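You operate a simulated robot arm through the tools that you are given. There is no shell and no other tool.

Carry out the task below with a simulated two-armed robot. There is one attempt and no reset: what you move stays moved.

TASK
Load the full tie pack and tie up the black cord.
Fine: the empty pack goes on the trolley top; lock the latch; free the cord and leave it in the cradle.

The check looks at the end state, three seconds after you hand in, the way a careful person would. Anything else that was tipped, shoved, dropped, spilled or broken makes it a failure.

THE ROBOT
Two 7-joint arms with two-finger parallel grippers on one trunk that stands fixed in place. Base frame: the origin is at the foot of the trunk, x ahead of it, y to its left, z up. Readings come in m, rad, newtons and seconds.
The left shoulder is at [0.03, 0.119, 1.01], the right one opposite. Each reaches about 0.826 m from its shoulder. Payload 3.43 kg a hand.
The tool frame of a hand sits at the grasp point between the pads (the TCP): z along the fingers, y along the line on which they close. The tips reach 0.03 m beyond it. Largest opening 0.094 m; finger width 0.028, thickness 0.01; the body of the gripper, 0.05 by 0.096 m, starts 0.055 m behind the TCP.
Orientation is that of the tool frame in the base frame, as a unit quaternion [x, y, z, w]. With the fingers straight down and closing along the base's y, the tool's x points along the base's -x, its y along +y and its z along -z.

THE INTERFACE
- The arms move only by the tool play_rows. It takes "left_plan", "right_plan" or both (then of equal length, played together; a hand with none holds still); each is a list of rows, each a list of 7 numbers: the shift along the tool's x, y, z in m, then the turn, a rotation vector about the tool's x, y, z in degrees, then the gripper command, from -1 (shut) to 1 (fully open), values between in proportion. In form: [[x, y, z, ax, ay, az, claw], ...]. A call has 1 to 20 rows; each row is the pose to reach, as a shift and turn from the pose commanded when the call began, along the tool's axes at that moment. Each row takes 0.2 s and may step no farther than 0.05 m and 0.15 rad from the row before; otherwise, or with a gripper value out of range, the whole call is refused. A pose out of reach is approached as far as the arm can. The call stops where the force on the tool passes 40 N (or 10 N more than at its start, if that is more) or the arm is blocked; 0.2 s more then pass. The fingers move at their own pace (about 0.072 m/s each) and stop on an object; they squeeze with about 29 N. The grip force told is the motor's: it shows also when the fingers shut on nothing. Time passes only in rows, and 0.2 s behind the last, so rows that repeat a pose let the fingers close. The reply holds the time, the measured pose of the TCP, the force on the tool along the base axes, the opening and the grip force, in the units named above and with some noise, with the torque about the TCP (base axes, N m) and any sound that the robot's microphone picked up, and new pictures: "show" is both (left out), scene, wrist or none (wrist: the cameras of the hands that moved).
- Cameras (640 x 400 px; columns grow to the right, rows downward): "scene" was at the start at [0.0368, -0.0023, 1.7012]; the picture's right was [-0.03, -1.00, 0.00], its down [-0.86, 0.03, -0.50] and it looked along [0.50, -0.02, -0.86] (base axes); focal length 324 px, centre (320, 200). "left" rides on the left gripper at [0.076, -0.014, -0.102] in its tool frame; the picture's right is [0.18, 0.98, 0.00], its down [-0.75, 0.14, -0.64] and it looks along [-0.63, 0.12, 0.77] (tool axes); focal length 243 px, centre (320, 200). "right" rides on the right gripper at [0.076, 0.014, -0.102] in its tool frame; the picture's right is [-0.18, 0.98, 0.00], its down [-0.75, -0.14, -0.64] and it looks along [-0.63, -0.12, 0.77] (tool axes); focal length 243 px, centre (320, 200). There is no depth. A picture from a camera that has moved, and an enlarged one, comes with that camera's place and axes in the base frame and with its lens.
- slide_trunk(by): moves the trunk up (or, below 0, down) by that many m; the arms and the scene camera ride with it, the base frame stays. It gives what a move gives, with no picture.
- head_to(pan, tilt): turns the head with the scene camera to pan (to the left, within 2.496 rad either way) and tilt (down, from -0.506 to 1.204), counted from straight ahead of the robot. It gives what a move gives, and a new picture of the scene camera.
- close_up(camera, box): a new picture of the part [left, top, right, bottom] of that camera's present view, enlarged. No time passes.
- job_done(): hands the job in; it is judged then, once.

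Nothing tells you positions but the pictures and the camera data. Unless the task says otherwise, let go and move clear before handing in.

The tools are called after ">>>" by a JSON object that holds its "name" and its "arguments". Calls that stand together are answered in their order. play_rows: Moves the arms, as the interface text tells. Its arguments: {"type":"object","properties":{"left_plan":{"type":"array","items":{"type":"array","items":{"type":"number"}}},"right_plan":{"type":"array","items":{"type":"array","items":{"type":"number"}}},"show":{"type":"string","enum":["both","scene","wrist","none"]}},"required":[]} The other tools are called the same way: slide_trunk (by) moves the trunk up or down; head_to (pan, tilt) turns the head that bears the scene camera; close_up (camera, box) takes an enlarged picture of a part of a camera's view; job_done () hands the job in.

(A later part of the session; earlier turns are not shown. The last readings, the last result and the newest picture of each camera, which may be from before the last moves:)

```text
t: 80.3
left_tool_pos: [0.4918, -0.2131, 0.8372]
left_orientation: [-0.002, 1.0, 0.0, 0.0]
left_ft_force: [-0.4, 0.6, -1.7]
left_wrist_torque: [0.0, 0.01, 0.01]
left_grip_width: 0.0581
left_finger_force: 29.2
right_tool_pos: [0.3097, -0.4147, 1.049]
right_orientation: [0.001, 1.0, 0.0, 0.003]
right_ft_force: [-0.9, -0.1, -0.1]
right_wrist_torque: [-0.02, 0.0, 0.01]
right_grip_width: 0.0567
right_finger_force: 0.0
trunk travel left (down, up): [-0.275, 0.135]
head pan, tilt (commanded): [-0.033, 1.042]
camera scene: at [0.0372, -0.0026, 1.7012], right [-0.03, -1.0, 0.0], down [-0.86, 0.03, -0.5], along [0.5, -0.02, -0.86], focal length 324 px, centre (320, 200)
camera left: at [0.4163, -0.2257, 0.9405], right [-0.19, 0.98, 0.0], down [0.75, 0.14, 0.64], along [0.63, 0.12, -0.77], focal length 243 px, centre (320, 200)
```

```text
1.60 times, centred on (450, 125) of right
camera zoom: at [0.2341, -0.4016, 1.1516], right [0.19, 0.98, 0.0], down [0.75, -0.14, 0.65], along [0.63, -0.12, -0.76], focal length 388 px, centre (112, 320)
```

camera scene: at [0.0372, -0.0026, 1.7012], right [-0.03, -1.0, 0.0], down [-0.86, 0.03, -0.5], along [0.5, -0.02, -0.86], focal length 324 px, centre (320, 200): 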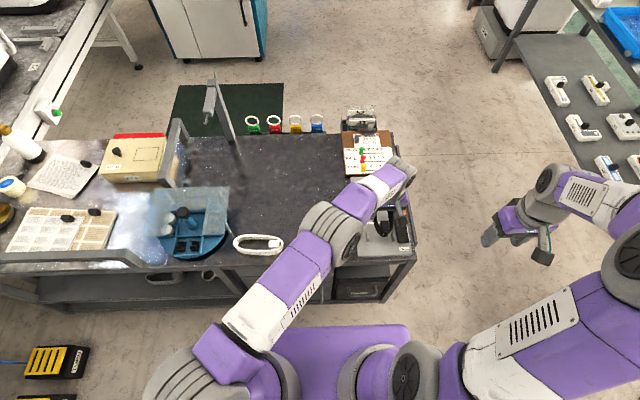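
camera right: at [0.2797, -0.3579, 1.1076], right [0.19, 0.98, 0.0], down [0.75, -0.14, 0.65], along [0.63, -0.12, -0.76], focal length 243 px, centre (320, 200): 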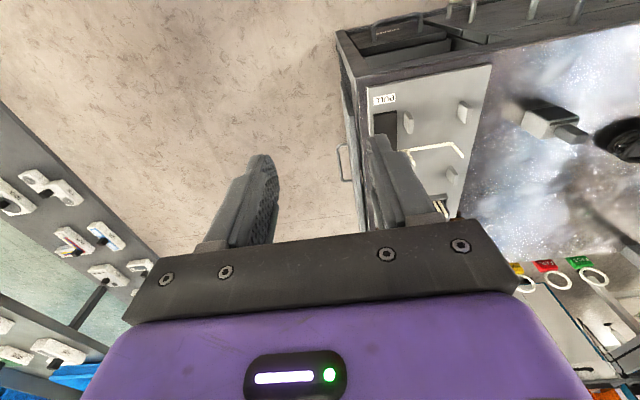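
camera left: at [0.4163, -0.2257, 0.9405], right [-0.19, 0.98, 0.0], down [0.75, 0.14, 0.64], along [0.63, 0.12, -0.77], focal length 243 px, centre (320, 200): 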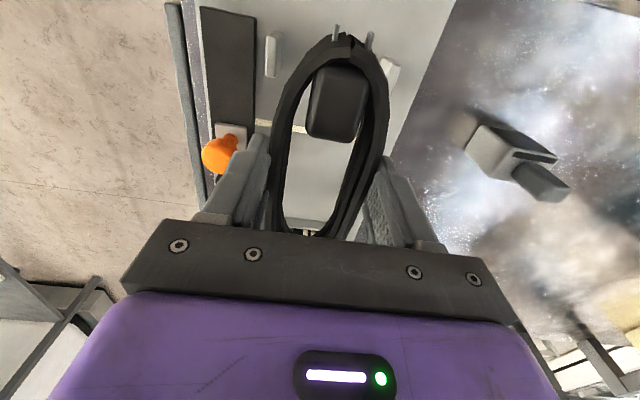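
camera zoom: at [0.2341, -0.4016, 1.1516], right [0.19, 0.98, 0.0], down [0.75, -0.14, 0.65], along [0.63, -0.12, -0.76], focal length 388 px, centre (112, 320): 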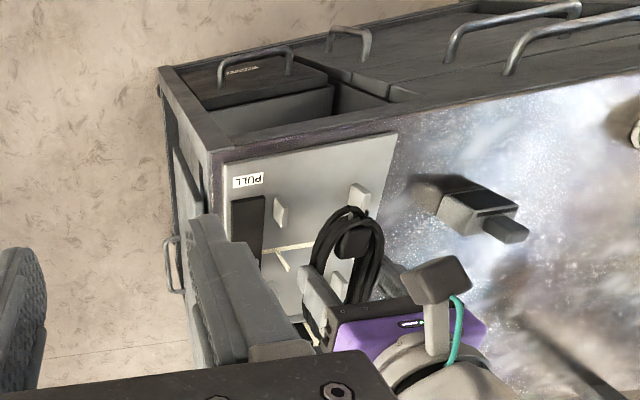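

The coil lines up between the posts. A small shift of -3.5 mm in x and +1.5 mm in y adds clearance to the tie. Continuing down, slowing near the plate.

>>> {"name": "play_rows", "arguments": {"left_plan": [[0.0035, 0.0015, 0.005, 0, 0, 0, -1], [0.0035, 0.0015, 0.02, 0, 0, 0, -1], [0.0035, 0.0015, 0.035, 0, 0, 0, -1], [0.0035, 0.0015, 0.048, 0, 0, 0, -1]], "show": "wrist"}}

>>> {"name": "close_up", "arguments": {"camera": "left", "box": [160, 0, 480, 240]}}

>>> {"name": "close_up", "arguments": {"camera": "scene", "box": [340, 170, 430, 270]}}

```text
t: 81.3
left_tool_pos: [0.4896, -0.2096, 0.7893]
left_orientation: [-0.001, 1.0, 0.002, 0.001]
left_ft_force: [-0.3, 0.2, -2.1]
left_wrist_torque: [0.02, 0.05, -0.01]
left_grip_width: 0.0572
left_finger_force: 28.9
right_tool_pos: [0.3105, -0.4159, 1.0502]
right_orientation: [0.001, 1.0, 0.0, 0.003]
right_ft_force: [-0.5, -0.6, -1.2]
right_wrist_torque: [0.01, -0.02, -0.01]
right_grip_width: 0.0565
right_finger_force: 0.1
trunk travel left (down, up): [-0.275, 0.135]
head pan, tilt (commanded): [-0.033, 1.042]
camera left: at [0.4138, -0.223, 0.8927], right [-0.19, 0.98, 0.0], down [0.75, 0.14, 0.64], along [0.63, 0.12, -0.77], focal length 243 px, centre (320, 200)
```

left: 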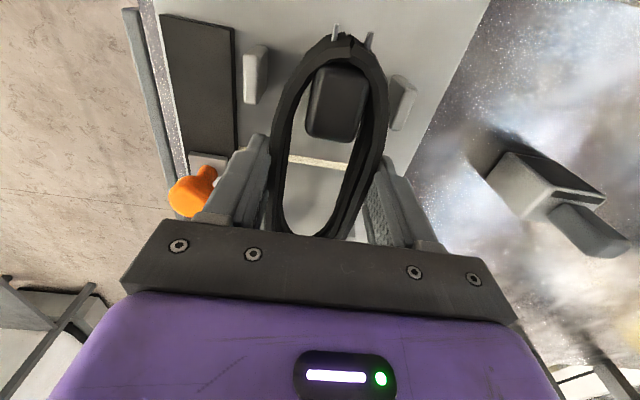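

```text
1.67 times, centred on (320, 120) of left
camera zoom: at [0.4138, -0.223, 0.8927], right [-0.19, 0.98, 0.0], down [0.75, 0.14, 0.64], along [0.63, 0.12, -0.77], focal length 404 px, centre (320, 333)
```

zoom: 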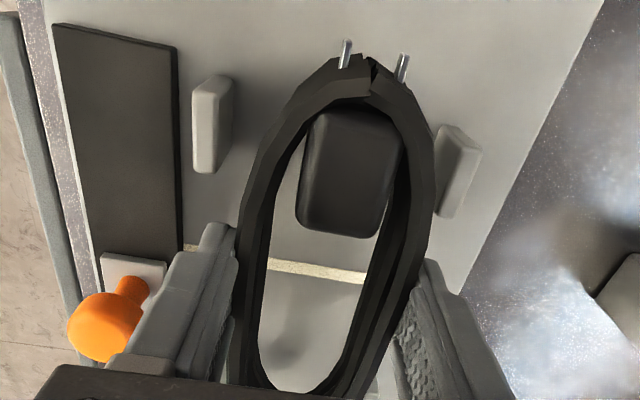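

```text
4.00 times, centred on (385, 220) of scene
camera zoom: at [0.0372, -0.0024, 1.7012], right [-0.03, -1.0, 0.0], down [-0.86, 0.03, -0.5], along [0.5, -0.02, -0.86], focal length 1296 px, centre (60, 120)
```

zoom: 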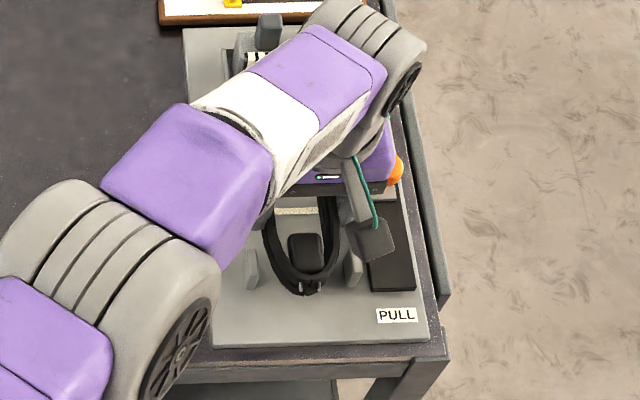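

The coil is sitting between the near posts, slightly toward +y. I'll shift 2 mm toward -y and lower the last 2 cm gently.

>>> {"name": "play_rows", "arguments": {"left_plan": [[0, -0.0018, 0.002, 0, 0, 0, -1], [0, -0.0018, 0.007, 0, 0, 0, -1], [0, -0.0018, 0.012, 0, 0, 0, -1], [0, -0.0018, 0.016, 0, 0, 0, -1]], "show": "wrist"}}

>>> {"name": "close_up", "arguments": {"camera": "left", "box": [160, 0, 480, 240]}}

```text
t: 82.3
left_tool_pos: [0.4876, -0.2091, 0.772]
left_orientation: [-0.001, 1.0, 0.001, 0.0]
left_ft_force: [-0.1, -0.3, -1.7]
left_wrist_torque: [0.01, 0.04, 0.03]
left_grip_width: 0.0575
left_finger_force: 28.7
right_tool_pos: [0.3098, -0.4162, 1.0501]
right_orientation: [0.001, 1.0, 0.0, 0.003]
right_ft_force: [-0.4, 0.7, 0.3]
right_wrist_torque: [0.0, 0.01, 0.0]
right_grip_width: 0.0563
right_finger_force: 0.1
trunk travel left (down, up): [-0.275, 0.135]
head pan, tilt (commanded): [-0.033, 1.042]
camera left: at [0.4116, -0.2242, 0.8759], right [-0.19, 0.98, 0.0], down [0.75, 0.14, 0.64], along [0.63, 0.12, -0.77], focal length 243 px, centre (320, 200)
```

left: 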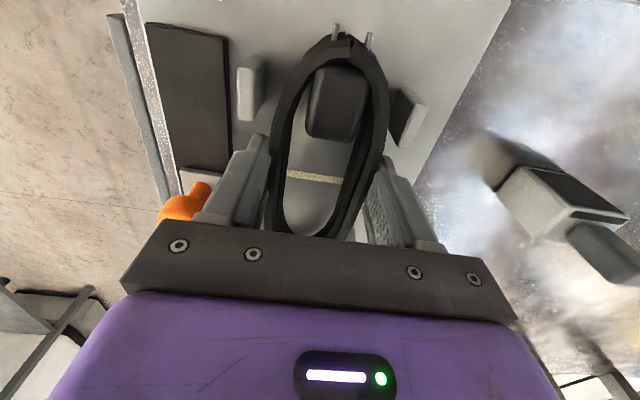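

```text
1.67 times, centred on (320, 120) of left
camera zoom: at [0.4116, -0.2242, 0.8759], right [-0.19, 0.98, 0.0], down [0.75, 0.14, 0.64], along [0.63, 0.12, -0.77], focal length 404 px, centre (320, 333)
```

zoom: 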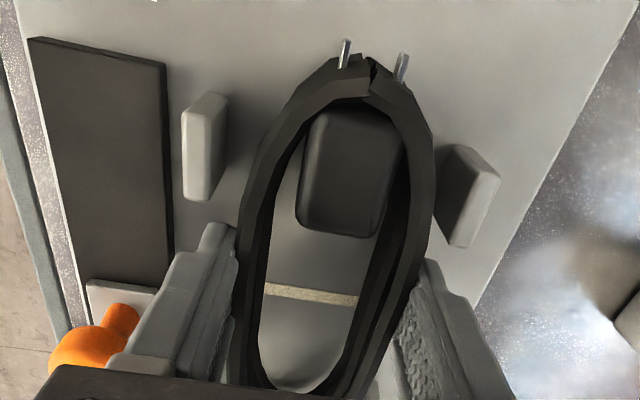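

Good balance between posts. I'll lower the final few millimetres until the coil touches the plate.

>>> {"name": "play_rows", "arguments": {"left_plan": [[0.002, 0, 0.002, 0, 0, 0, -1], [0.002, 0, 0.004, 0, 0, 0, -1], [0.002, 0, 0.006, 0, 0, 0, -1]], "show": "wrist"}}

```text
t: 83.1
left_tool_pos: [0.4854, -0.2105, 0.7689]
left_orientation: [-0.002, 1.0, 0.001, 0.002]
left_ft_force: [0.9, 2.6, 6.7]
left_wrist_torque: [-0.16, -0.11, -0.08]
left_grip_width: 0.0574
left_finger_force: 28.5
right_tool_pos: [0.3097, -0.4148, 1.0495]
right_orientation: [0.001, 1.0, 0.0, 0.003]
right_ft_force: [0.5, 0.0, 0.2]
right_wrist_torque: [-0.01, 0.0, 0.01]
right_grip_width: 0.0564
right_finger_force: 0.1
trunk travel left (down, up): [-0.275, 0.135]
head pan, tilt (commanded): [-0.033, 1.042]
camera left: at [0.4092, -0.2252, 0.8714], right [-0.19, 0.98, 0.0], down [0.75, 0.14, 0.64], along [0.63, 0.12, -0.76], focal length 243 px, centre (320, 200)
```

left: 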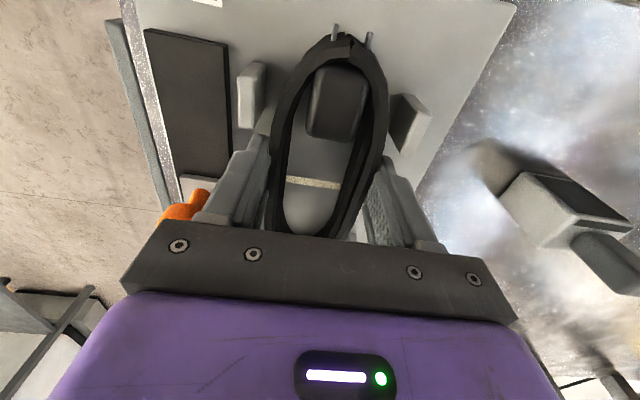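

The coil rests on the plate. I'll open slightly, then re-grip a bit nearer the robot to slide the coil about 12 mm toward +x, so it is better centred between the posts.

>>> {"name": "play_rows", "arguments": {"left_plan": [[0, 0, -0.001, 0, 0, 0, 0], [0, 0, -0.001, 0, 0, 0, 0.42], [0, 0, -0.001, 0, 0, 0, 0.42], [0.003, 0, -0.001, 0, 0, 0, 0.42], [0.006, 0, -0.001, 0, 0, 0, 0.42], [0.008, 0, -0.001, 0, 0, 0, 0.42]], "show": "wrist"}}

>>> {"name": "close_up", "arguments": {"camera": "left", "box": [160, 0, 480, 240]}}

```text
t: 84.5
left_tool_pos: [0.4777, -0.211, 0.767]
left_orientation: [-0.002, 1.0, 0.001, 0.001]
left_ft_force: [0.9, -0.4, -0.4]
left_wrist_torque: [-0.03, 0.03, 0.0]
left_grip_width: 0.0667
left_finger_force: 0.1
right_tool_pos: [0.3098, -0.4155, 1.05]
right_orientation: [0.001, 1.0, 0.0, 0.002]
right_ft_force: [-0.8, 1.1, 0.5]
right_wrist_torque: [0.0, 0.02, 0.0]
right_grip_width: 0.0563
right_finger_force: 0.1
trunk travel left (down, up): [-0.275, 0.135]
head pan, tilt (commanded): [-0.033, 1.042]
camera left: at [0.4022, -0.2251, 0.8714], right [-0.19, 0.98, 0.0], down [0.75, 0.14, 0.64], along [0.63, 0.12, -0.77], focal length 243 px, centre (320, 200)
```

left: 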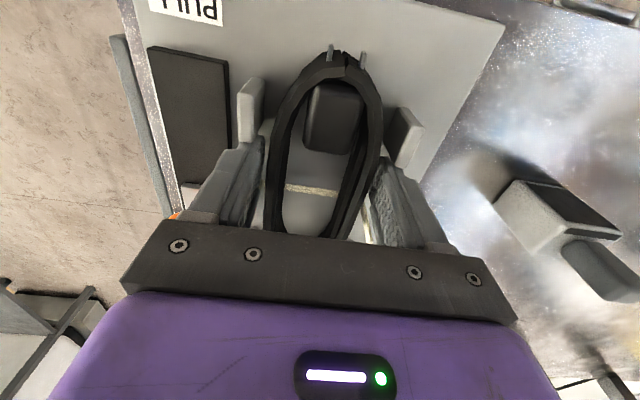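

```text
1.67 times, centred on (320, 120) of left
camera zoom: at [0.4022, -0.2251, 0.8714], right [-0.19, 0.98, 0.0], down [0.75, 0.14, 0.64], along [0.63, 0.12, -0.77], focal length 404 px, centre (320, 333)
```

zoom: 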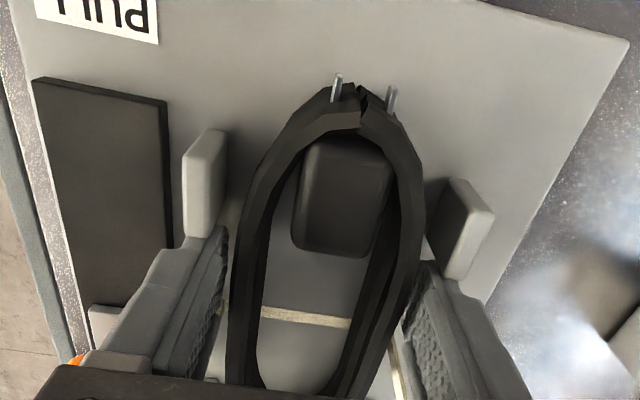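

Now I'll close and slide +12 mm in x along the plate.

>>> {"name": "play_rows", "arguments": {"left_plan": [[0, 0, -0.001, 0, 0, 0, 0.25], [0, 0, -0.001, 0, 0, 0, 0.15], [0, 0, -0.001, 0, 0, 0, 0.1], [-0.003, 0, -0.0015, 0, 0, 0, 0.1], [-0.006, 0, -0.0015, 0, 0, 0, 0.1], [-0.009, 0, -0.0015, 0, 0, 0, 0.1], [-0.011, 0, -0.0015, 0, 0, 0, 0.1]], "show": "wrist"}}

>>> {"name": "close_up", "arguments": {"camera": "left", "box": [160, 0, 480, 240]}}

```text
t: 86.1
left_tool_pos: [0.4877, -0.2096, 0.7707]
left_orientation: [0.0, 1.0, 0.001, 0.001]
left_ft_force: [-0.7, -1.2, 0.1]
left_wrist_torque: [0.0, 0.03, 0.01]
left_grip_width: 0.0575
left_finger_force: 29.6
right_tool_pos: [0.3093, -0.4157, 1.0505]
right_orientation: [0.001, 1.0, 0.0, 0.003]
right_ft_force: [0.1, -1.2, 0.6]
right_wrist_torque: [0.02, -0.02, -0.03]
right_grip_width: 0.0566
right_finger_force: 0.0
trunk travel left (down, up): [-0.275, 0.135]
head pan, tilt (commanded): [-0.033, 1.042]
camera left: at [0.4117, -0.2243, 0.8741], right [-0.19, 0.98, 0.0], down [0.75, 0.14, 0.64], along [0.63, 0.12, -0.77], focal length 243 px, centre (320, 200)
```

left: 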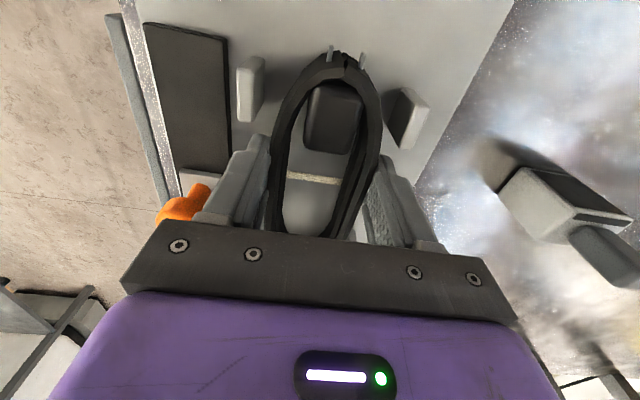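

```text
1.67 times, centred on (320, 120) of left
camera zoom: at [0.4117, -0.2243, 0.8741], right [-0.19, 0.98, 0.0], down [0.75, 0.14, 0.64], along [0.63, 0.12, -0.77], focal length 404 px, centre (320, 333)
```

zoom: 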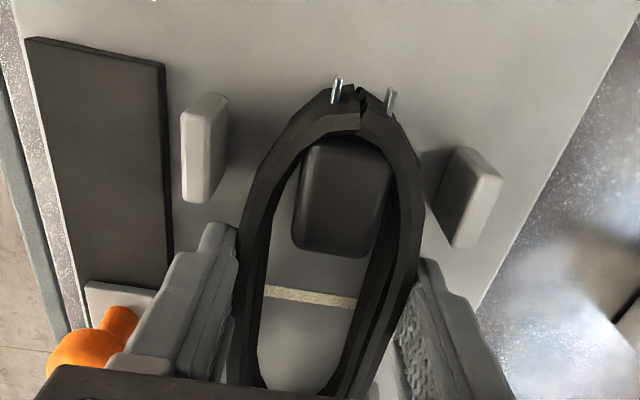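

The coil is now centred near x 0.505. I'll release and lift the left hand straight up, then move it away.

>>> {"name": "play_rows", "arguments": {"left_plan": [[0, 0, 0, 0, 0, 0, 0.3], [0, 0, 0, 0, 0, 0, 0.45], [0, 0, 0, 0, 0, 0, 0.45], [0, 0, -0.01, 0, 0, 0, 0.45], [0, 0, -0.03, 0, 0, 0, 0.45], [0, 0, -0.07, 0, 0, 0, 0.45], [0, 0, -0.11, 0, 0, 0, 0.45], [0, 0.02, -0.15, 0, 0, 0, 0.45]], "show": "wrist"}}

>>> {"name": "close_up", "arguments": {"camera": "left", "box": [160, 0, 480, 240]}}

```text
t: 87.9
left_tool_pos: [0.4899, -0.1892, 0.9219]
left_orientation: [-0.001, 1.0, 0.001, 0.001]
left_ft_force: [-0.4, 0.8, 0.0]
left_wrist_torque: [-0.01, 0.01, 0.05]
left_grip_width: 0.0679
left_finger_force: 0.0
right_tool_pos: [0.3088, -0.415, 1.0497]
right_orientation: [0.001, 1.0, 0.001, 0.002]
right_ft_force: [-0.7, 0.0, -0.8]
right_wrist_torque: [0.01, -0.04, 0.02]
right_grip_width: 0.0561
right_finger_force: 0.1
trunk travel left (down, up): [-0.275, 0.135]
head pan, tilt (commanded): [-0.033, 1.042]
camera left: at [0.4144, -0.2029, 1.0243], right [-0.19, 0.98, 0.0], down [0.75, 0.14, 0.64], along [0.63, 0.12, -0.77], focal length 243 px, centre (320, 200)
```

left: 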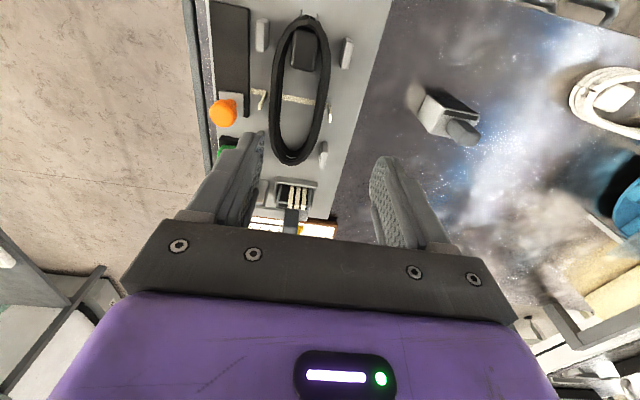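

```text
1.67 times, centred on (320, 120) of left
camera zoom: at [0.4144, -0.2029, 1.0243], right [-0.19, 0.98, 0.0], down [0.75, 0.14, 0.64], along [0.63, 0.12, -0.77], focal length 404 px, centre (320, 333)
```

zoom: 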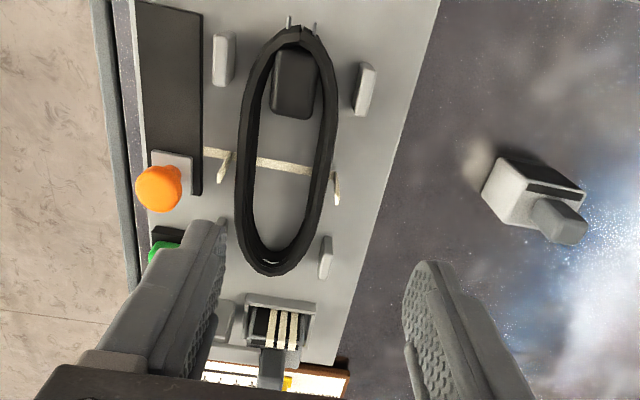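

The coil lies nicely between the four posts with the tie's ends standing on both sides. Now I'll withdraw the left arm, then bring the right hand, yawed 90°, over the orange knob, which triangulates to about (0.526, -0.284, 0.769).

>>> {"name": "play_rows", "arguments": {"left_plan": [[0.004, 0.038, -0.02, 0, 0, 0, 0.45], [0.008, 0.076, -0.035, 0, 0, 0, 0.45], [0.012, 0.114, -0.05, 0, 0, 0, 0.45], [0.016, 0.152, -0.065, 0, 0, 0, 0.45], [0.02, 0.19, -0.08, 0, 0, 0, 0.45], [0.024, 0.228, -0.095, 0, 0, 0, 0.45], [0.028, 0.266, -0.11, 0, 0, 0, 0.45], [0.032, 0.304, -0.12, 0, 0, 0, 0.45], [0.036, 0.34, -0.13, 0, 0, 0, 0.45]], "show": "none"}}

>>> {"name": "play_rows", "arguments": {"right_plan": [[-0.018, 0.011, 0.0125, 0, 0, 7.5, 0.2], [-0.036, 0.022, 0.025, 0, 0, 15, 0.2], [-0.054, 0.033, 0.0375, 0, 0, 22.5, 0.2], [-0.072, 0.044, 0.05, 0, 0, 30, 0.2], [-0.09, 0.055, 0.0625, 0, 0, 37.5, 0.2], [-0.108, 0.066, 0.075, 0, 0, 45, 0.2], [-0.126, 0.076, 0.0875, 0, 0, 52.5, 0.2], [-0.144, 0.087, 0.1, 0, 0, 60, 0.2], [-0.162, 0.098, 0.1125, 0, 0, 67.5, 0.2], [-0.18, 0.109, 0.125, 0, 0, 75, 0.2], [-0.198, 0.12, 0.1375, 0, 0, 82.5, 0.2], [-0.217, 0.131, 0.15, 0, 0, 90, 0.2]], "show": "both"}}

>>> {"name": "close_up", "arguments": {"camera": "right", "box": [180, 0, 460, 240]}}

>>> {"name": "close_up", "arguments": {"camera": "scene", "box": [335, 160, 425, 270]}}

```text
t: 89.9
left_tool_pos: [0.4503, 0.1526, 1.0542]
left_orientation: [-0.001, 1.0, 0.001, 0.001]
left_ft_force: [-0.5, 0.1, 0.2]
left_wrist_torque: [-0.01, 0.01, 0.0]
left_grip_width: 0.0683
left_finger_force: 0.1
right_tool_pos: [0.3101, -0.4153, 1.0502]
right_orientation: [0.001, 1.0, 0.0, 0.003]
right_ft_force: [-0.5, -0.4, 0.1]
right_wrist_torque: [0.0, 0.02, 0.01]
right_grip_width: 0.0564
right_finger_force: 0.0
trunk travel left (down, up): [-0.275, 0.135]
head pan, tilt (commanded): [-0.033, 1.042]
```

```text
t: 92.5
left_tool_pos: [0.4522, 0.1507, 1.0519]
left_orientation: [-0.002, 1.0, 0.001, 0.0]
left_ft_force: [0.8, 0.1, -0.2]
left_wrist_torque: [0.01, 0.02, 0.01]
left_grip_width: 0.0685
left_finger_force: 0.1
right_tool_pos: [0.5271, -0.2864, 0.9012]
right_orientation: [0.709, 0.705, 0.002, 0.002]
right_ft_force: [0.8, -1.1, -0.1]
right_wrist_torque: [0.03, -0.03, 0.0]
right_grip_width: 0.0563
right_finger_force: 0.2
trunk travel left (down, up): [-0.275, 0.135]
head pan, tilt (commanded): [-0.033, 1.042]
camera scene: at [0.0376, -0.0022, 1.7012], right [-0.03, -1.0, 0.0], down [-0.86, 0.03, -0.5], along [0.5, -0.02, -0.86], focal length 324 px, centre (320, 200)
camera right: at [0.5433, -0.2105, 1.004], right [0.98, -0.19, 0.0], down [-0.15, -0.75, 0.64], along [-0.12, -0.63, -0.77], focal length 243 px, centre (320, 200)
```

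scene: 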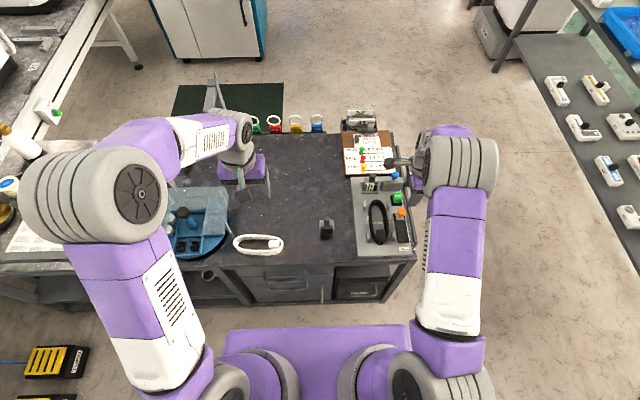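
right: 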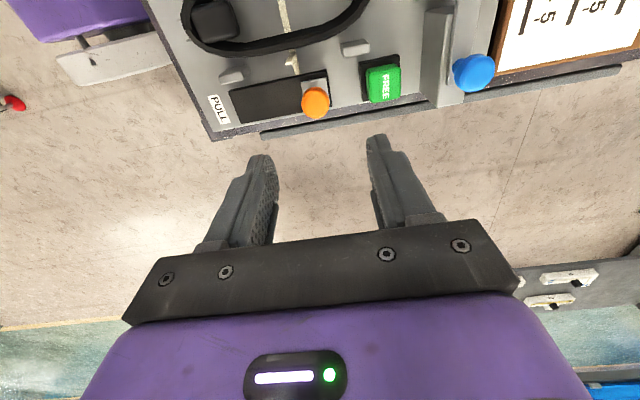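

```text
1.67 times, centred on (320, 120) of right
camera zoom: at [0.5433, -0.2105, 1.004], right [0.98, -0.19, 0.0], down [-0.15, -0.75, 0.64], along [-0.12, -0.63, -0.77], focal length 404 px, centre (320, 333)
```

zoom: 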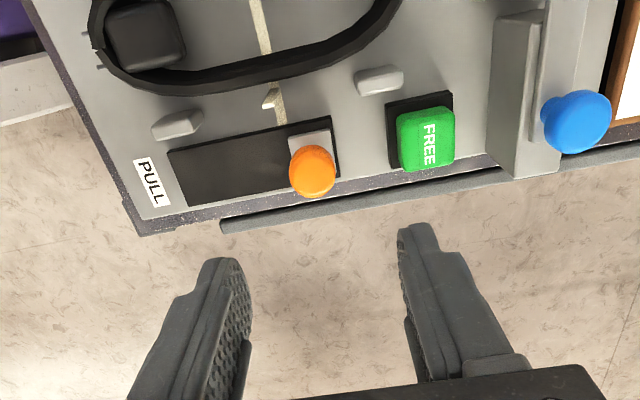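

```text
3.64 times, centred on (380, 215) of scene
camera zoom: at [0.0376, -0.0022, 1.7012], right [-0.03, -1.0, 0.0], down [-0.86, 0.03, -0.5], along [0.5, -0.02, -0.86], focal length 1178 px, centre (102, 146)
```

zoom: 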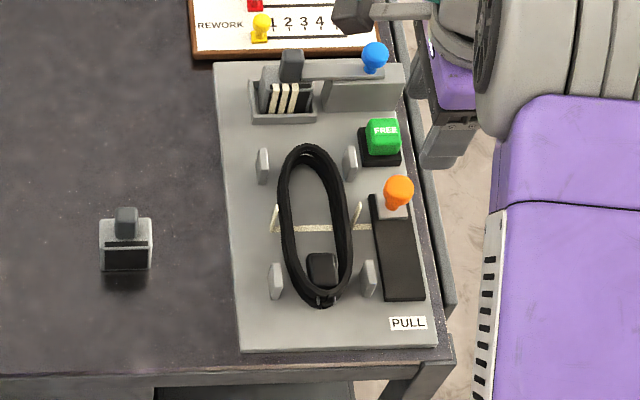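

The scene view shows the coil well placed with the tie crossing its middle. The orange ball is at about (0.525, -0.285, 0.769); I'll lower the fingers on both sides of it along x.

>>> {"name": "play_rows", "arguments": {"right_plan": [[0.0015, -0.002, 0.03, 0, 0, 0, 0.1], [0.0015, -0.002, 0.06, 0, 0, 0, 0.1], [0.0015, -0.002, 0.09, 0, 0, 0, 0.1], [0.0015, -0.002, 0.108, 0, 0, 0, 0.1]], "show": "wrist"}}

>>> {"name": "close_up", "arguments": {"camera": "right", "box": [200, 0, 440, 240]}}

>>> {"name": "close_up", "arguments": {"camera": "scene", "box": [360, 170, 440, 260]}}

```text
t: 93.5
left_tool_pos: [0.4518, 0.1517, 1.0524]
left_orientation: [-0.002, 1.0, 0.002, 0.001]
left_ft_force: [0.1, 0.1, 0.8]
left_wrist_torque: [0.01, 0.03, 0.01]
left_grip_width: 0.0684
left_finger_force: 0.0
right_tool_pos: [0.5249, -0.2849, 0.793]
right_orientation: [0.708, 0.707, 0.002, 0.001]
right_ft_force: [-0.6, 0.5, -1.2]
right_wrist_torque: [0.0, 0.01, 0.01]
right_grip_width: 0.0516
right_finger_force: 0.2
trunk travel left (down, up): [-0.275, 0.135]
head pan, tilt (commanded): [-0.033, 1.042]
camera right: at [0.5401, -0.2093, 0.8955], right [0.98, -0.19, 0.0], down [-0.15, -0.75, 0.64], along [-0.12, -0.63, -0.77], focal length 243 px, centre (320, 200)
```

right: 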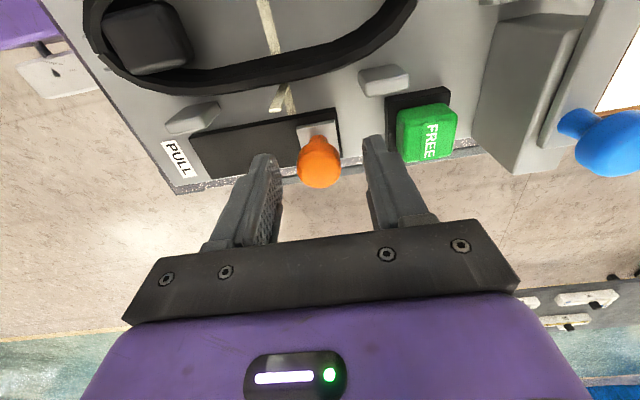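

```text
1.67 times, centred on (320, 120) of right
camera zoom: at [0.5401, -0.2093, 0.8955], right [0.98, -0.19, 0.0], down [-0.15, -0.75, 0.64], along [-0.12, -0.63, -0.77], focal length 404 px, centre (320, 333)
```

zoom: 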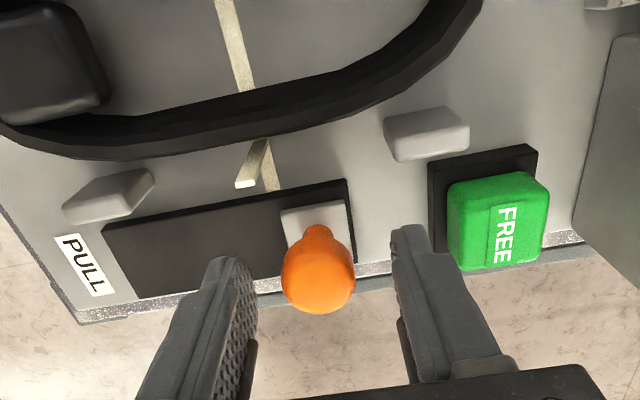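

```text
4.44 times, centred on (400, 215) of scene
camera zoom: at [0.0368, -0.0025, 1.7012], right [-0.03, -1.0, 0.0], down [-0.86, 0.03, -0.5], along [0.5, -0.02, -0.86], focal length 1440 px, centre (-36, 133)
```

zoom: 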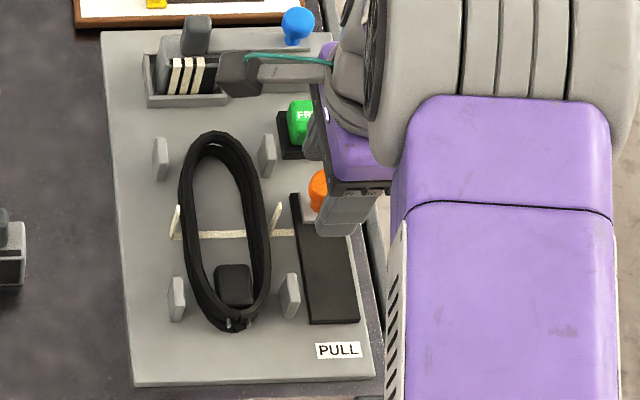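

Ball height is about 0.768. I'll lower 7 mm more and close on it.

>>> {"name": "play_rows", "arguments": {"right_plan": [[0, 0, 0.004, 0, 0, 0, 0.1], [0, 0, 0.007, 0, 0, 0, 0.1], [0, 0, 0.007, 0, 0, 0, -0.3], [0, 0, 0.007, 0, 0, 0, -1], [0, 0, 0.007, 0, 0, 0, -1], [0, 0, 0.007, 0, 0, 0, -1]], "show": "wrist"}}

>>> {"name": "close_up", "arguments": {"camera": "right", "box": [200, 0, 440, 240]}}

```text
t: 94.9
left_tool_pos: [0.4519, 0.1514, 1.0532]
left_orientation: [-0.001, 1.0, 0.002, 0.001]
left_ft_force: [0.5, 0.3, -0.8]
left_wrist_torque: [0.02, 0.01, 0.0]
left_grip_width: 0.0679
left_finger_force: 0.0
right_tool_pos: [0.5261, -0.2846, 0.7865]
right_orientation: [0.707, 0.707, 0.001, 0.001]
right_ft_force: [-3.5, 0.5, -0.2]
right_wrist_torque: [0.03, 0.08, -0.02]
right_grip_width: 0.0248
right_finger_force: 44.8
trunk travel left (down, up): [-0.275, 0.135]
head pan, tilt (commanded): [-0.033, 1.042]
camera right: at [0.5399, -0.2096, 0.8896], right [0.98, -0.19, 0.0], down [-0.15, -0.75, 0.64], along [-0.12, -0.63, -0.77], focal length 243 px, centre (320, 200)
```

right: 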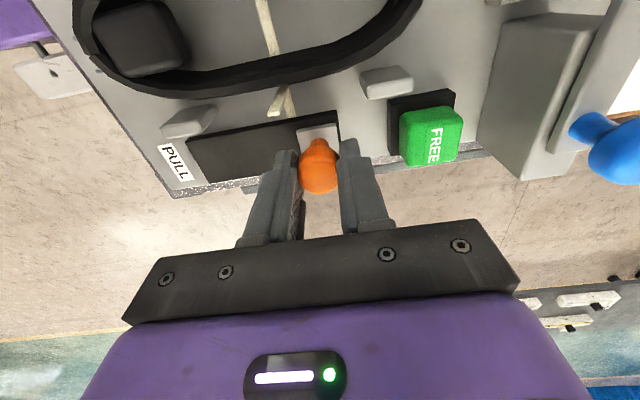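

```text
1.67 times, centred on (320, 120) of right
camera zoom: at [0.5399, -0.2096, 0.8896], right [0.98, -0.19, 0.0], down [-0.15, -0.75, 0.64], along [-0.12, -0.63, -0.77], focal length 404 px, centre (320, 333)
```

zoom: 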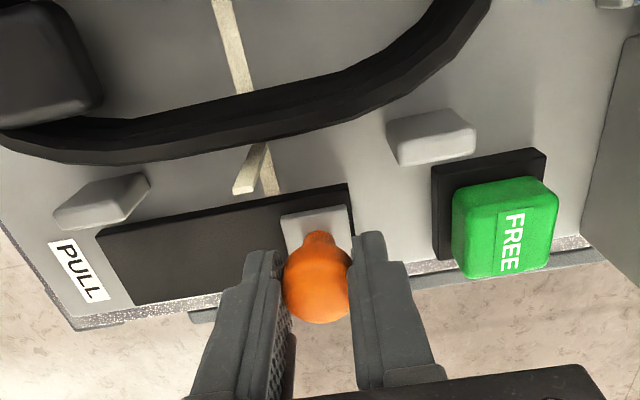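

The orange knob is gripped. I'll pull it toward the robot in steps, watching force and picture.

>>> {"name": "play_rows", "arguments": {"right_plan": [[0, -0.006, 0, 0, 0, 0, -1], [0, -0.012, 0, 0, 0, 0, -1], [0, -0.018, 0, 0, 0, 0, -1], [0, -0.024, 0, 0, 0, 0, -1]], "show": "wrist"}}

>>> {"name": "close_up", "arguments": {"camera": "scene", "box": [335, 160, 425, 270]}}

```text
t: 95.9
left_tool_pos: [0.4511, 0.1505, 1.0532]
left_orientation: [-0.002, 1.0, 0.002, 0.001]
left_ft_force: [0.0, 0.8, -0.6]
left_wrist_torque: [0.0, -0.02, -0.03]
left_grip_width: 0.0681
left_finger_force: 0.2
right_tool_pos: [0.5026, -0.2849, 0.7871]
right_orientation: [0.708, 0.706, 0.002, 0.004]
right_ft_force: [0.3, -6.5, 12.5]
right_wrist_torque: [-0.03, -0.05, -0.11]
right_grip_width: 0.0248
right_finger_force: 45.3
trunk travel left (down, up): [-0.275, 0.135]
head pan, tilt (commanded): [-0.033, 1.042]
camera right: at [0.517, -0.2093, 0.8895], right [0.98, -0.19, 0.01], down [-0.15, -0.75, 0.64], along [-0.11, -0.63, -0.77], focal length 243 px, centre (320, 200)
```

right: 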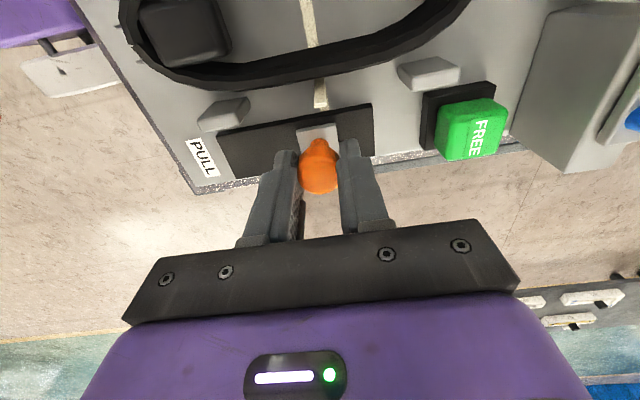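

```text
3.64 times, centred on (380, 215) of scene
camera zoom: at [0.0358, -0.0024, 1.7013], right [-0.03, -1.0, 0.0], down [-0.86, 0.03, -0.5], along [0.5, -0.02, -0.86], focal length 1178 px, centre (102, 146)
```

zoom: 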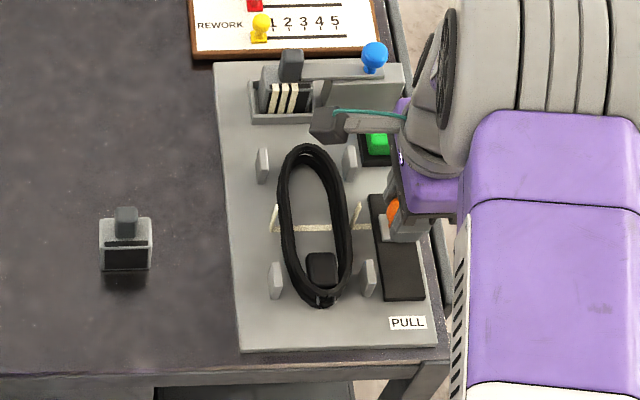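

The slider moves freely. I'll keep pulling toward the end of its track.

>>> {"name": "play_rows", "arguments": {"right_plan": [[0, -0.007, -0.0005, 0, 0, 0, -1], [0, -0.014, -0.001, 0, 0, 0, -1], [0, -0.021, -0.001, 0, 0, 0, -1], [0, -0.028, -0.001, 0, 0, 0, -1], [0, -0.035, -0.001, 0, 0, 0, -1], [0, -0.042, -0.001, 0, 0, 0, -1]], "show": "wrist"}}

>>> {"name": "close_up", "arguments": {"camera": "scene", "box": [335, 160, 425, 270]}}

```text
t: 97.3
left_tool_pos: [0.4533, 0.1504, 1.0523]
left_orientation: [-0.002, 1.0, 0.001, 0.0]
left_ft_force: [-0.4, -0.3, 0.1]
left_wrist_torque: [0.0, -0.02, -0.02]
left_grip_width: 0.0682
left_finger_force: 0.1
right_tool_pos: [0.4665, -0.285, 0.7868]
right_orientation: [0.708, 0.706, 0.005, 0.004]
right_ft_force: [15.6, -11.8, 5.0]
right_wrist_torque: [-0.08, -0.14, -0.13]
right_grip_width: 0.0246
right_finger_force: 45.2
trunk travel left (down, up): [-0.275, 0.135]
head pan, tilt (commanded): [-0.033, 1.042]
camera right: at [0.4791, -0.2093, 0.8894], right [0.98, -0.19, 0.01], down [-0.15, -0.75, 0.64], along [-0.11, -0.63, -0.77], focal length 243 px, centre (320, 200)
```

right: 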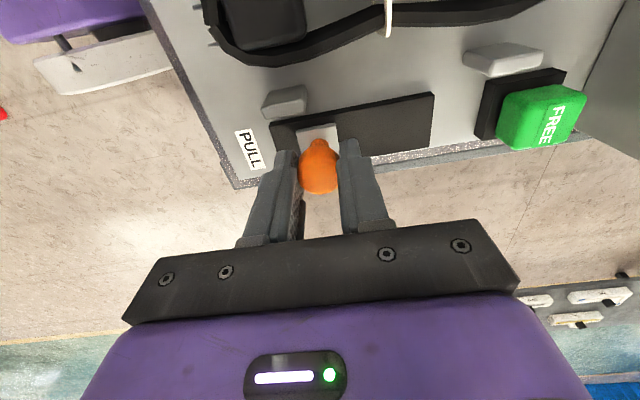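

```text
3.64 times, centred on (380, 215) of scene
camera zoom: at [0.0386, -0.0033, 1.7011], right [-0.03, -1.0, 0.0], down [-0.86, 0.03, -0.5], along [0.5, -0.02, -0.86], focal length 1178 px, centre (102, 146)
```

zoom: 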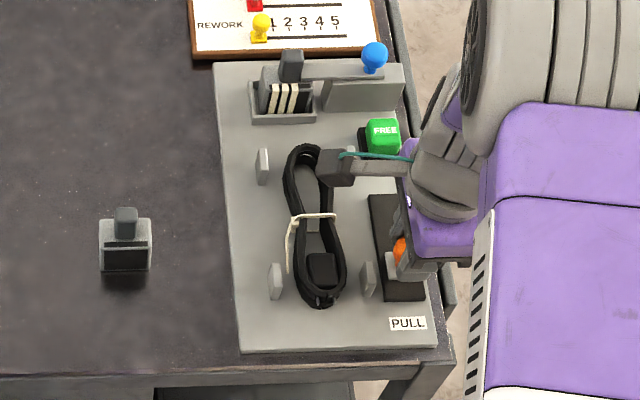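

The tie has drawn the coil together at its waist. There is about 1 cm of track left with some resistance, so I'll pull gently further to make sure it is fully cinched.

>>> {"name": "play_rows", "arguments": {"right_plan": [[0, -0.003, 0, 0, 0, 0, -1], [0, -0.006, 0, 0, 0, 0, -1], [0, -0.009, 0, 0, 0, 0, -1]], "show": "wrist"}}

>>> {"name": "close_up", "arguments": {"camera": "scene", "box": [335, 160, 425, 270]}}

>>> {"name": "close_up", "arguments": {"camera": "right", "box": [180, 0, 500, 200]}}

```text
t: 98.1
left_tool_pos: [0.4533, 0.1503, 1.0524]
left_orientation: [0.0, 1.0, 0.002, 0.0]
left_ft_force: [-0.3, -1.0, 0.8]
left_wrist_torque: [-0.01, -0.01, 0.02]
left_grip_width: 0.0683
left_finger_force: 0.0
right_tool_pos: [0.4642, -0.2851, 0.7858]
right_orientation: [0.706, 0.708, 0.009, 0.012]
right_ft_force: [15.6, 0.4, -23.8]
right_wrist_torque: [-0.71, -0.34, -0.04]
right_grip_width: 0.025
right_finger_force: 44.6
trunk travel left (down, up): [-0.275, 0.135]
head pan, tilt (commanded): [-0.033, 1.042]
stopped in row 3 (right hand): the force on the tool passed its limit at 42 N (the readings are from after the stop); the commanded pose is now the measured one
camera right: at [0.4765, -0.2088, 0.8894], right [0.98, -0.18, 0.03], down [-0.16, -0.75, 0.64], along [-0.09, -0.63, -0.77], focal length 243 px, centre (320, 200)
```

right: 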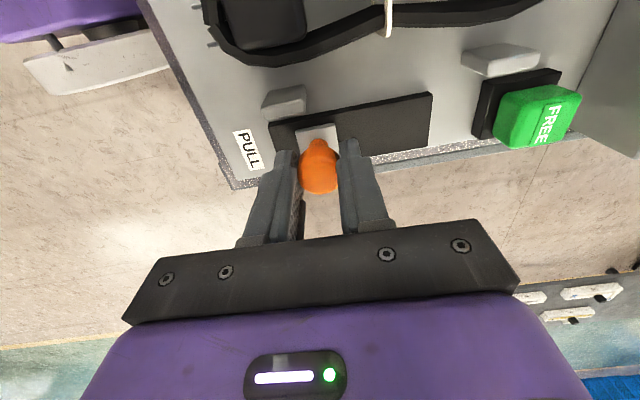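

```text
3.64 times, centred on (380, 215) of scene
camera zoom: at [0.0397, -0.0039, 1.7007], right [-0.03, -1.0, 0.0], down [-0.86, 0.03, -0.5], along [0.5, -0.02, -0.86], focal length 1178 px, centre (102, 146)
```

zoom: 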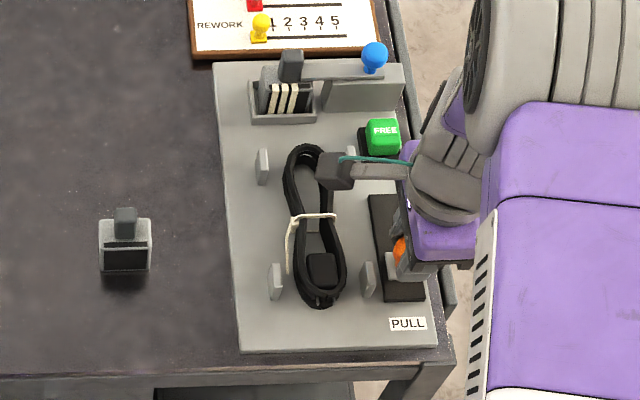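

```text
2.00 times, centred on (340, 100) of right
camera zoom: at [0.4765, -0.2088, 0.8894], right [0.98, -0.18, 0.03], down [-0.16, -0.75, 0.64], along [-0.09, -0.63, -0.77], focal length 485 px, centre (280, 400)
```

zoom: 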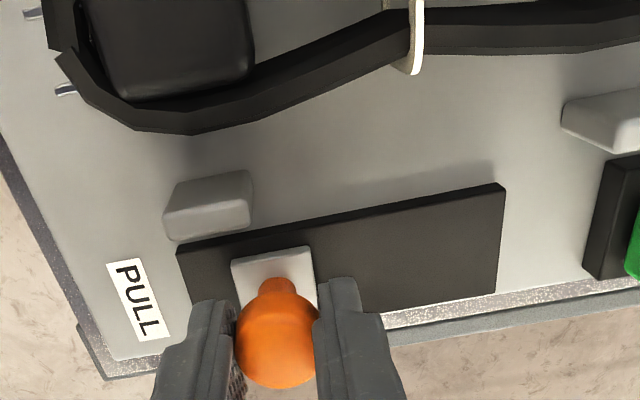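

The slider is at its stop and the cord is cinched by the tie. I'll ease off, let go of the knob and rise.

>>> {"name": "play_rows", "arguments": {"right_plan": [[0, 0.002, 0, 0, 0, 0, -1], [0, 0.002, 0, 0, 0, 0, -0.3], [0, 0.002, 0, 0, 0, 0, 0.1], [0, 0.002, 0, 0, 0, 0, 0.1], [0, 0.002, -0.02, 0, 0, 0, 0.1], [0, 0.002, -0.05, 0, 0, 0, 0.1], [0, 0.002, -0.08, 0, 0, 0, 0.1], [0, 0.002, -0.11, 0, 0, 0, 0.1]], "show": "wrist"}}

>>> {"name": "close_up", "arguments": {"camera": "right", "box": [160, 0, 480, 200]}}

>>> {"name": "close_up", "arguments": {"camera": "scene", "box": [335, 160, 425, 270]}}

```text
t: 99.9
left_tool_pos: [0.4506, 0.1502, 1.0527]
left_orientation: [-0.001, 1.0, 0.0, 0.001]
left_ft_force: [0.3, 0.4, 1.0]
left_wrist_torque: [0.0, 0.0, -0.01]
left_grip_width: 0.0683
left_finger_force: 0.0
right_tool_pos: [0.4605, -0.2836, 0.9018]
right_orientation: [0.708, 0.706, 0.008, 0.011]
right_ft_force: [0.0, -0.2, 0.5]
right_wrist_torque: [0.02, 0.0, 0.01]
right_grip_width: 0.0516
right_finger_force: 0.0
trunk travel left (down, up): [-0.275, 0.135]
head pan, tilt (commanded): [-0.033, 1.042]
camera right: at [0.4729, -0.2075, 1.0044], right [0.98, -0.18, 0.03], down [-0.16, -0.75, 0.64], along [-0.1, -0.63, -0.77], focal length 243 px, centre (320, 200)
```

right: 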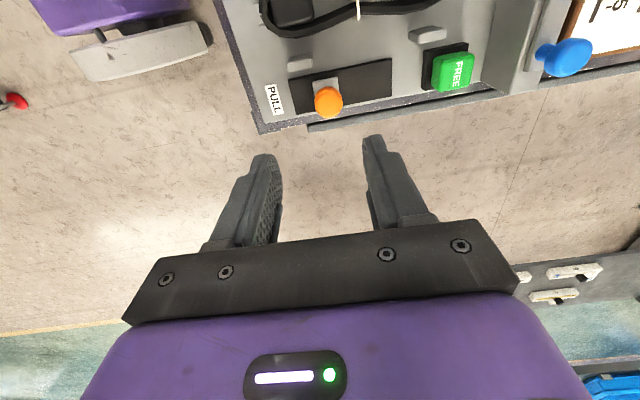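

```text
2.00 times, centred on (320, 100) of right
camera zoom: at [0.4729, -0.2075, 1.0044], right [0.98, -0.18, 0.03], down [-0.16, -0.75, 0.64], along [-0.1, -0.63, -0.77], focal length 485 px, centre (320, 400)
```

zoom: 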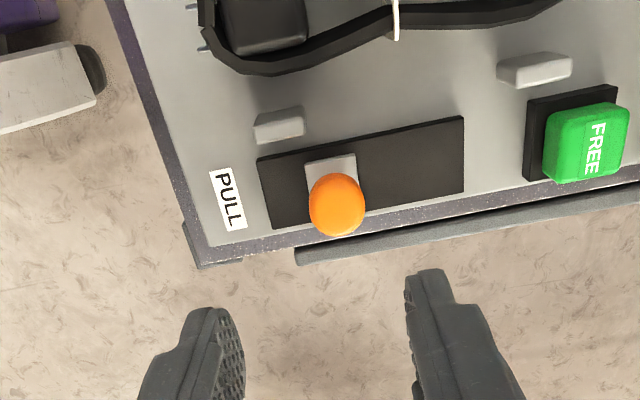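

```text
3.64 times, centred on (380, 215) of scene
camera zoom: at [0.0361, -0.0018, 1.7012], right [-0.03, -1.0, 0.0], down [-0.86, 0.03, -0.5], along [0.5, -0.02, -0.86], focal length 1178 px, centre (102, 146)
```

zoom: 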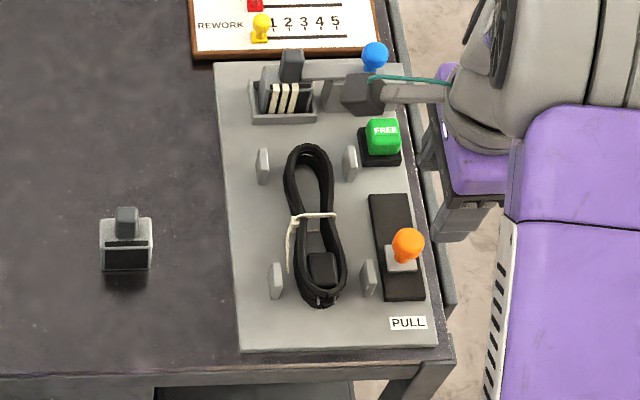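

The cord is tied and the slider stays home. Next is the FREE button at about (0.591, -0.284), top near z 0.76. I'll close the fingers and move above it.

>>> {"name": "play_rows", "arguments": {"right_plan": [[0, 0.035, 0, 0, 0, 0, -0.5], [0, 0.07, 0, 0, 0, 0, -1], [0, 0.1, 0, 0, 0, 0, -1], [0, 0.128, 0, 0, 0, 0, -1], [0, 0.128, 0.03, 0, 0, 0, -1], [0, 0.128, 0.06, 0, 0, 0, -1], [0, 0.128, 0.08, 0, 0, 0, -1]], "show": "wrist"}}

>>> {"name": "close_up", "arguments": {"camera": "right", "box": [200, 0, 440, 240]}}

>>> {"name": "close_up", "arguments": {"camera": "scene", "box": [345, 150, 445, 250]}}

```text
t: 101.5
left_tool_pos: [0.4508, 0.1505, 1.053]
left_orientation: [-0.002, 1.0, 0.001, 0.001]
left_ft_force: [0.0, 0.4, 0.3]
left_wrist_torque: [-0.02, 0.01, 0.01]
left_grip_width: 0.0684
left_finger_force: 0.0
right_tool_pos: [0.5908, -0.2845, 0.8206]
right_orientation: [0.706, 0.708, 0.007, 0.011]
right_ft_force: [-0.9, 0.7, -0.3]
right_wrist_torque: [-0.01, 0.02, 0.02]
right_grip_width: 0.0001
right_finger_force: 29.3
trunk travel left (down, up): [-0.275, 0.135]
head pan, tilt (commanded): [-0.033, 1.042]
camera right: at [0.6028, -0.2077, 0.9237], right [0.98, -0.18, 0.03], down [-0.16, -0.75, 0.64], along [-0.1, -0.63, -0.77], focal length 243 px, centre (320, 200)
```

right: 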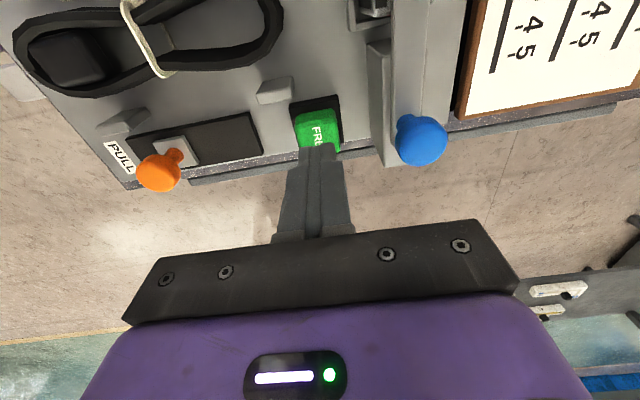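

```text
1.67 times, centred on (320, 120) of right
camera zoom: at [0.6028, -0.2077, 0.9237], right [0.98, -0.18, 0.03], down [-0.16, -0.75, 0.64], along [-0.1, -0.63, -0.77], focal length 404 px, centre (320, 333)
```

zoom: 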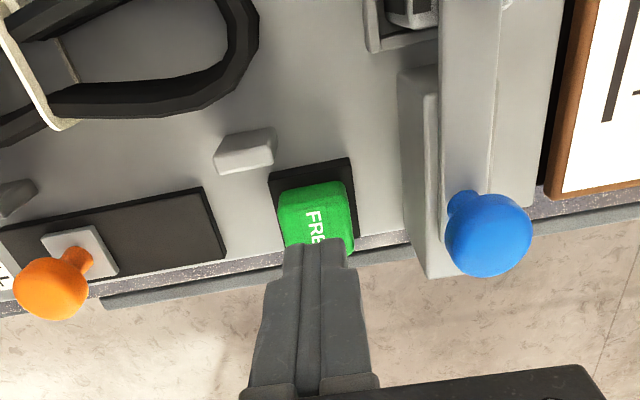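

```text
4.00 times, centred on (395, 200) of scene
camera zoom: at [0.037, -0.0024, 1.7012], right [-0.03, -1.0, 0.0], down [-0.86, 0.03, -0.5], along [0.5, -0.02, -0.86], focal length 1296 px, centre (20, 200)
```

zoom: 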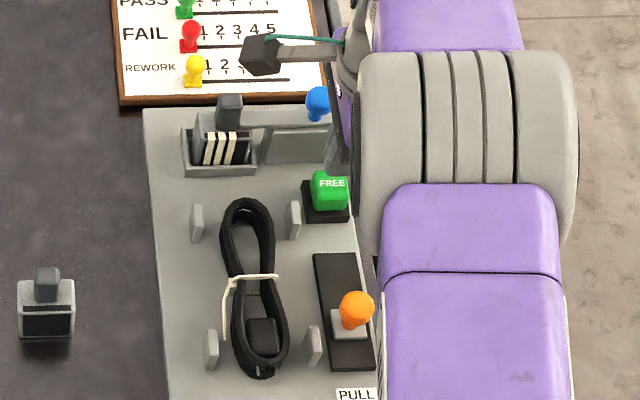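

The closed fingertips are right above FREE. I'll nudge 3 mm toward +y and press straight down.

>>> {"name": "play_rows", "arguments": {"right_plan": [[0.003, 0, 0.014, 0, 0, 0, -1], [0.003, 0, 0.024, 0, 0, 0, -1], [0.003, 0, 0.03, 0, 0, 0, -1], [0.003, 0, 0.035, 0, 0, 0, -1], [0.003, 0, 0.039, 0, 0, 0, -1]], "show": "wrist"}}

>>> {"name": "close_up", "arguments": {"camera": "right", "box": [200, 0, 440, 240]}}

>>> {"name": "close_up", "arguments": {"camera": "scene", "box": [345, 150, 445, 250]}}

```text
t: 102.7
left_tool_pos: [0.4501, 0.1521, 1.0542]
left_orientation: [-0.002, 1.0, 0.001, 0.001]
left_ft_force: [0.5, 0.6, -0.7]
left_wrist_torque: [0.01, 0.01, 0.02]
left_grip_width: 0.068
left_finger_force: 0.1
right_tool_pos: [0.5902, -0.2826, 0.7868]
right_orientation: [0.707, 0.707, 0.009, 0.013]
right_ft_force: [-7.6, 1.5, 19.8]
right_wrist_torque: [0.07, 0.27, 0.04]
right_grip_width: 0.0
right_finger_force: 28.8
trunk travel left (down, up): [-0.275, 0.135]
head pan, tilt (commanded): [-0.033, 1.042]
heard: click
camera right: at [0.6029, -0.2048, 0.8891], right [0.98, -0.18, 0.03], down [-0.16, -0.75, 0.64], along [-0.09, -0.63, -0.77], focal length 243 px, centre (320, 200)
```

right: 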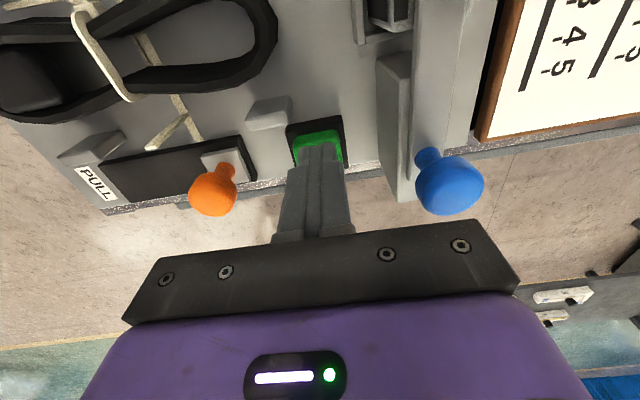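

```text
1.67 times, centred on (320, 120) of right
camera zoom: at [0.6029, -0.2048, 0.8891], right [0.98, -0.18, 0.03], down [-0.16, -0.75, 0.64], along [-0.09, -0.63, -0.77], focal length 404 px, centre (320, 333)
```

zoom: 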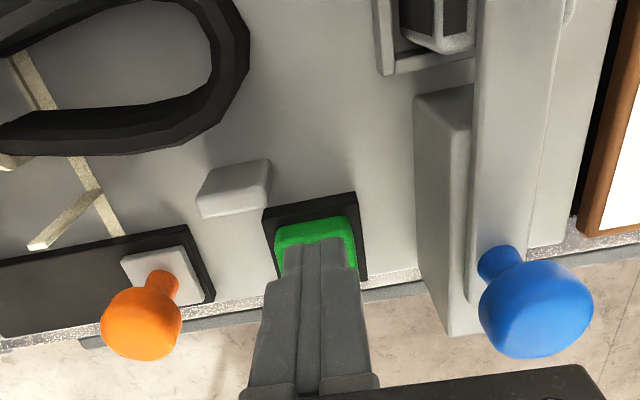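

```text
4.00 times, centred on (395, 200) of scene
camera zoom: at [0.0338, -0.0011, 1.7015], right [-0.03, -1.0, 0.0], down [-0.86, 0.03, -0.51], along [0.51, -0.02, -0.86], focal length 1296 px, centre (20, 200)
```

zoom: 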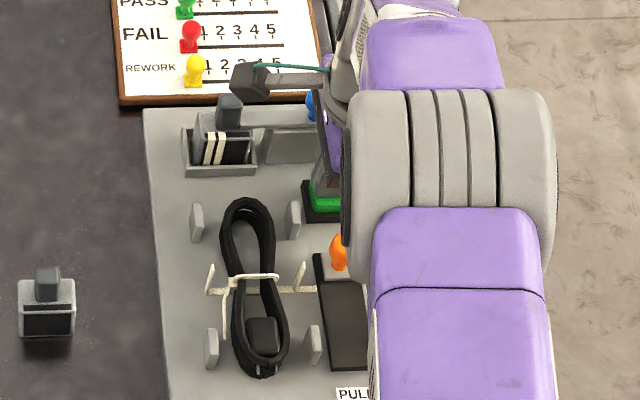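

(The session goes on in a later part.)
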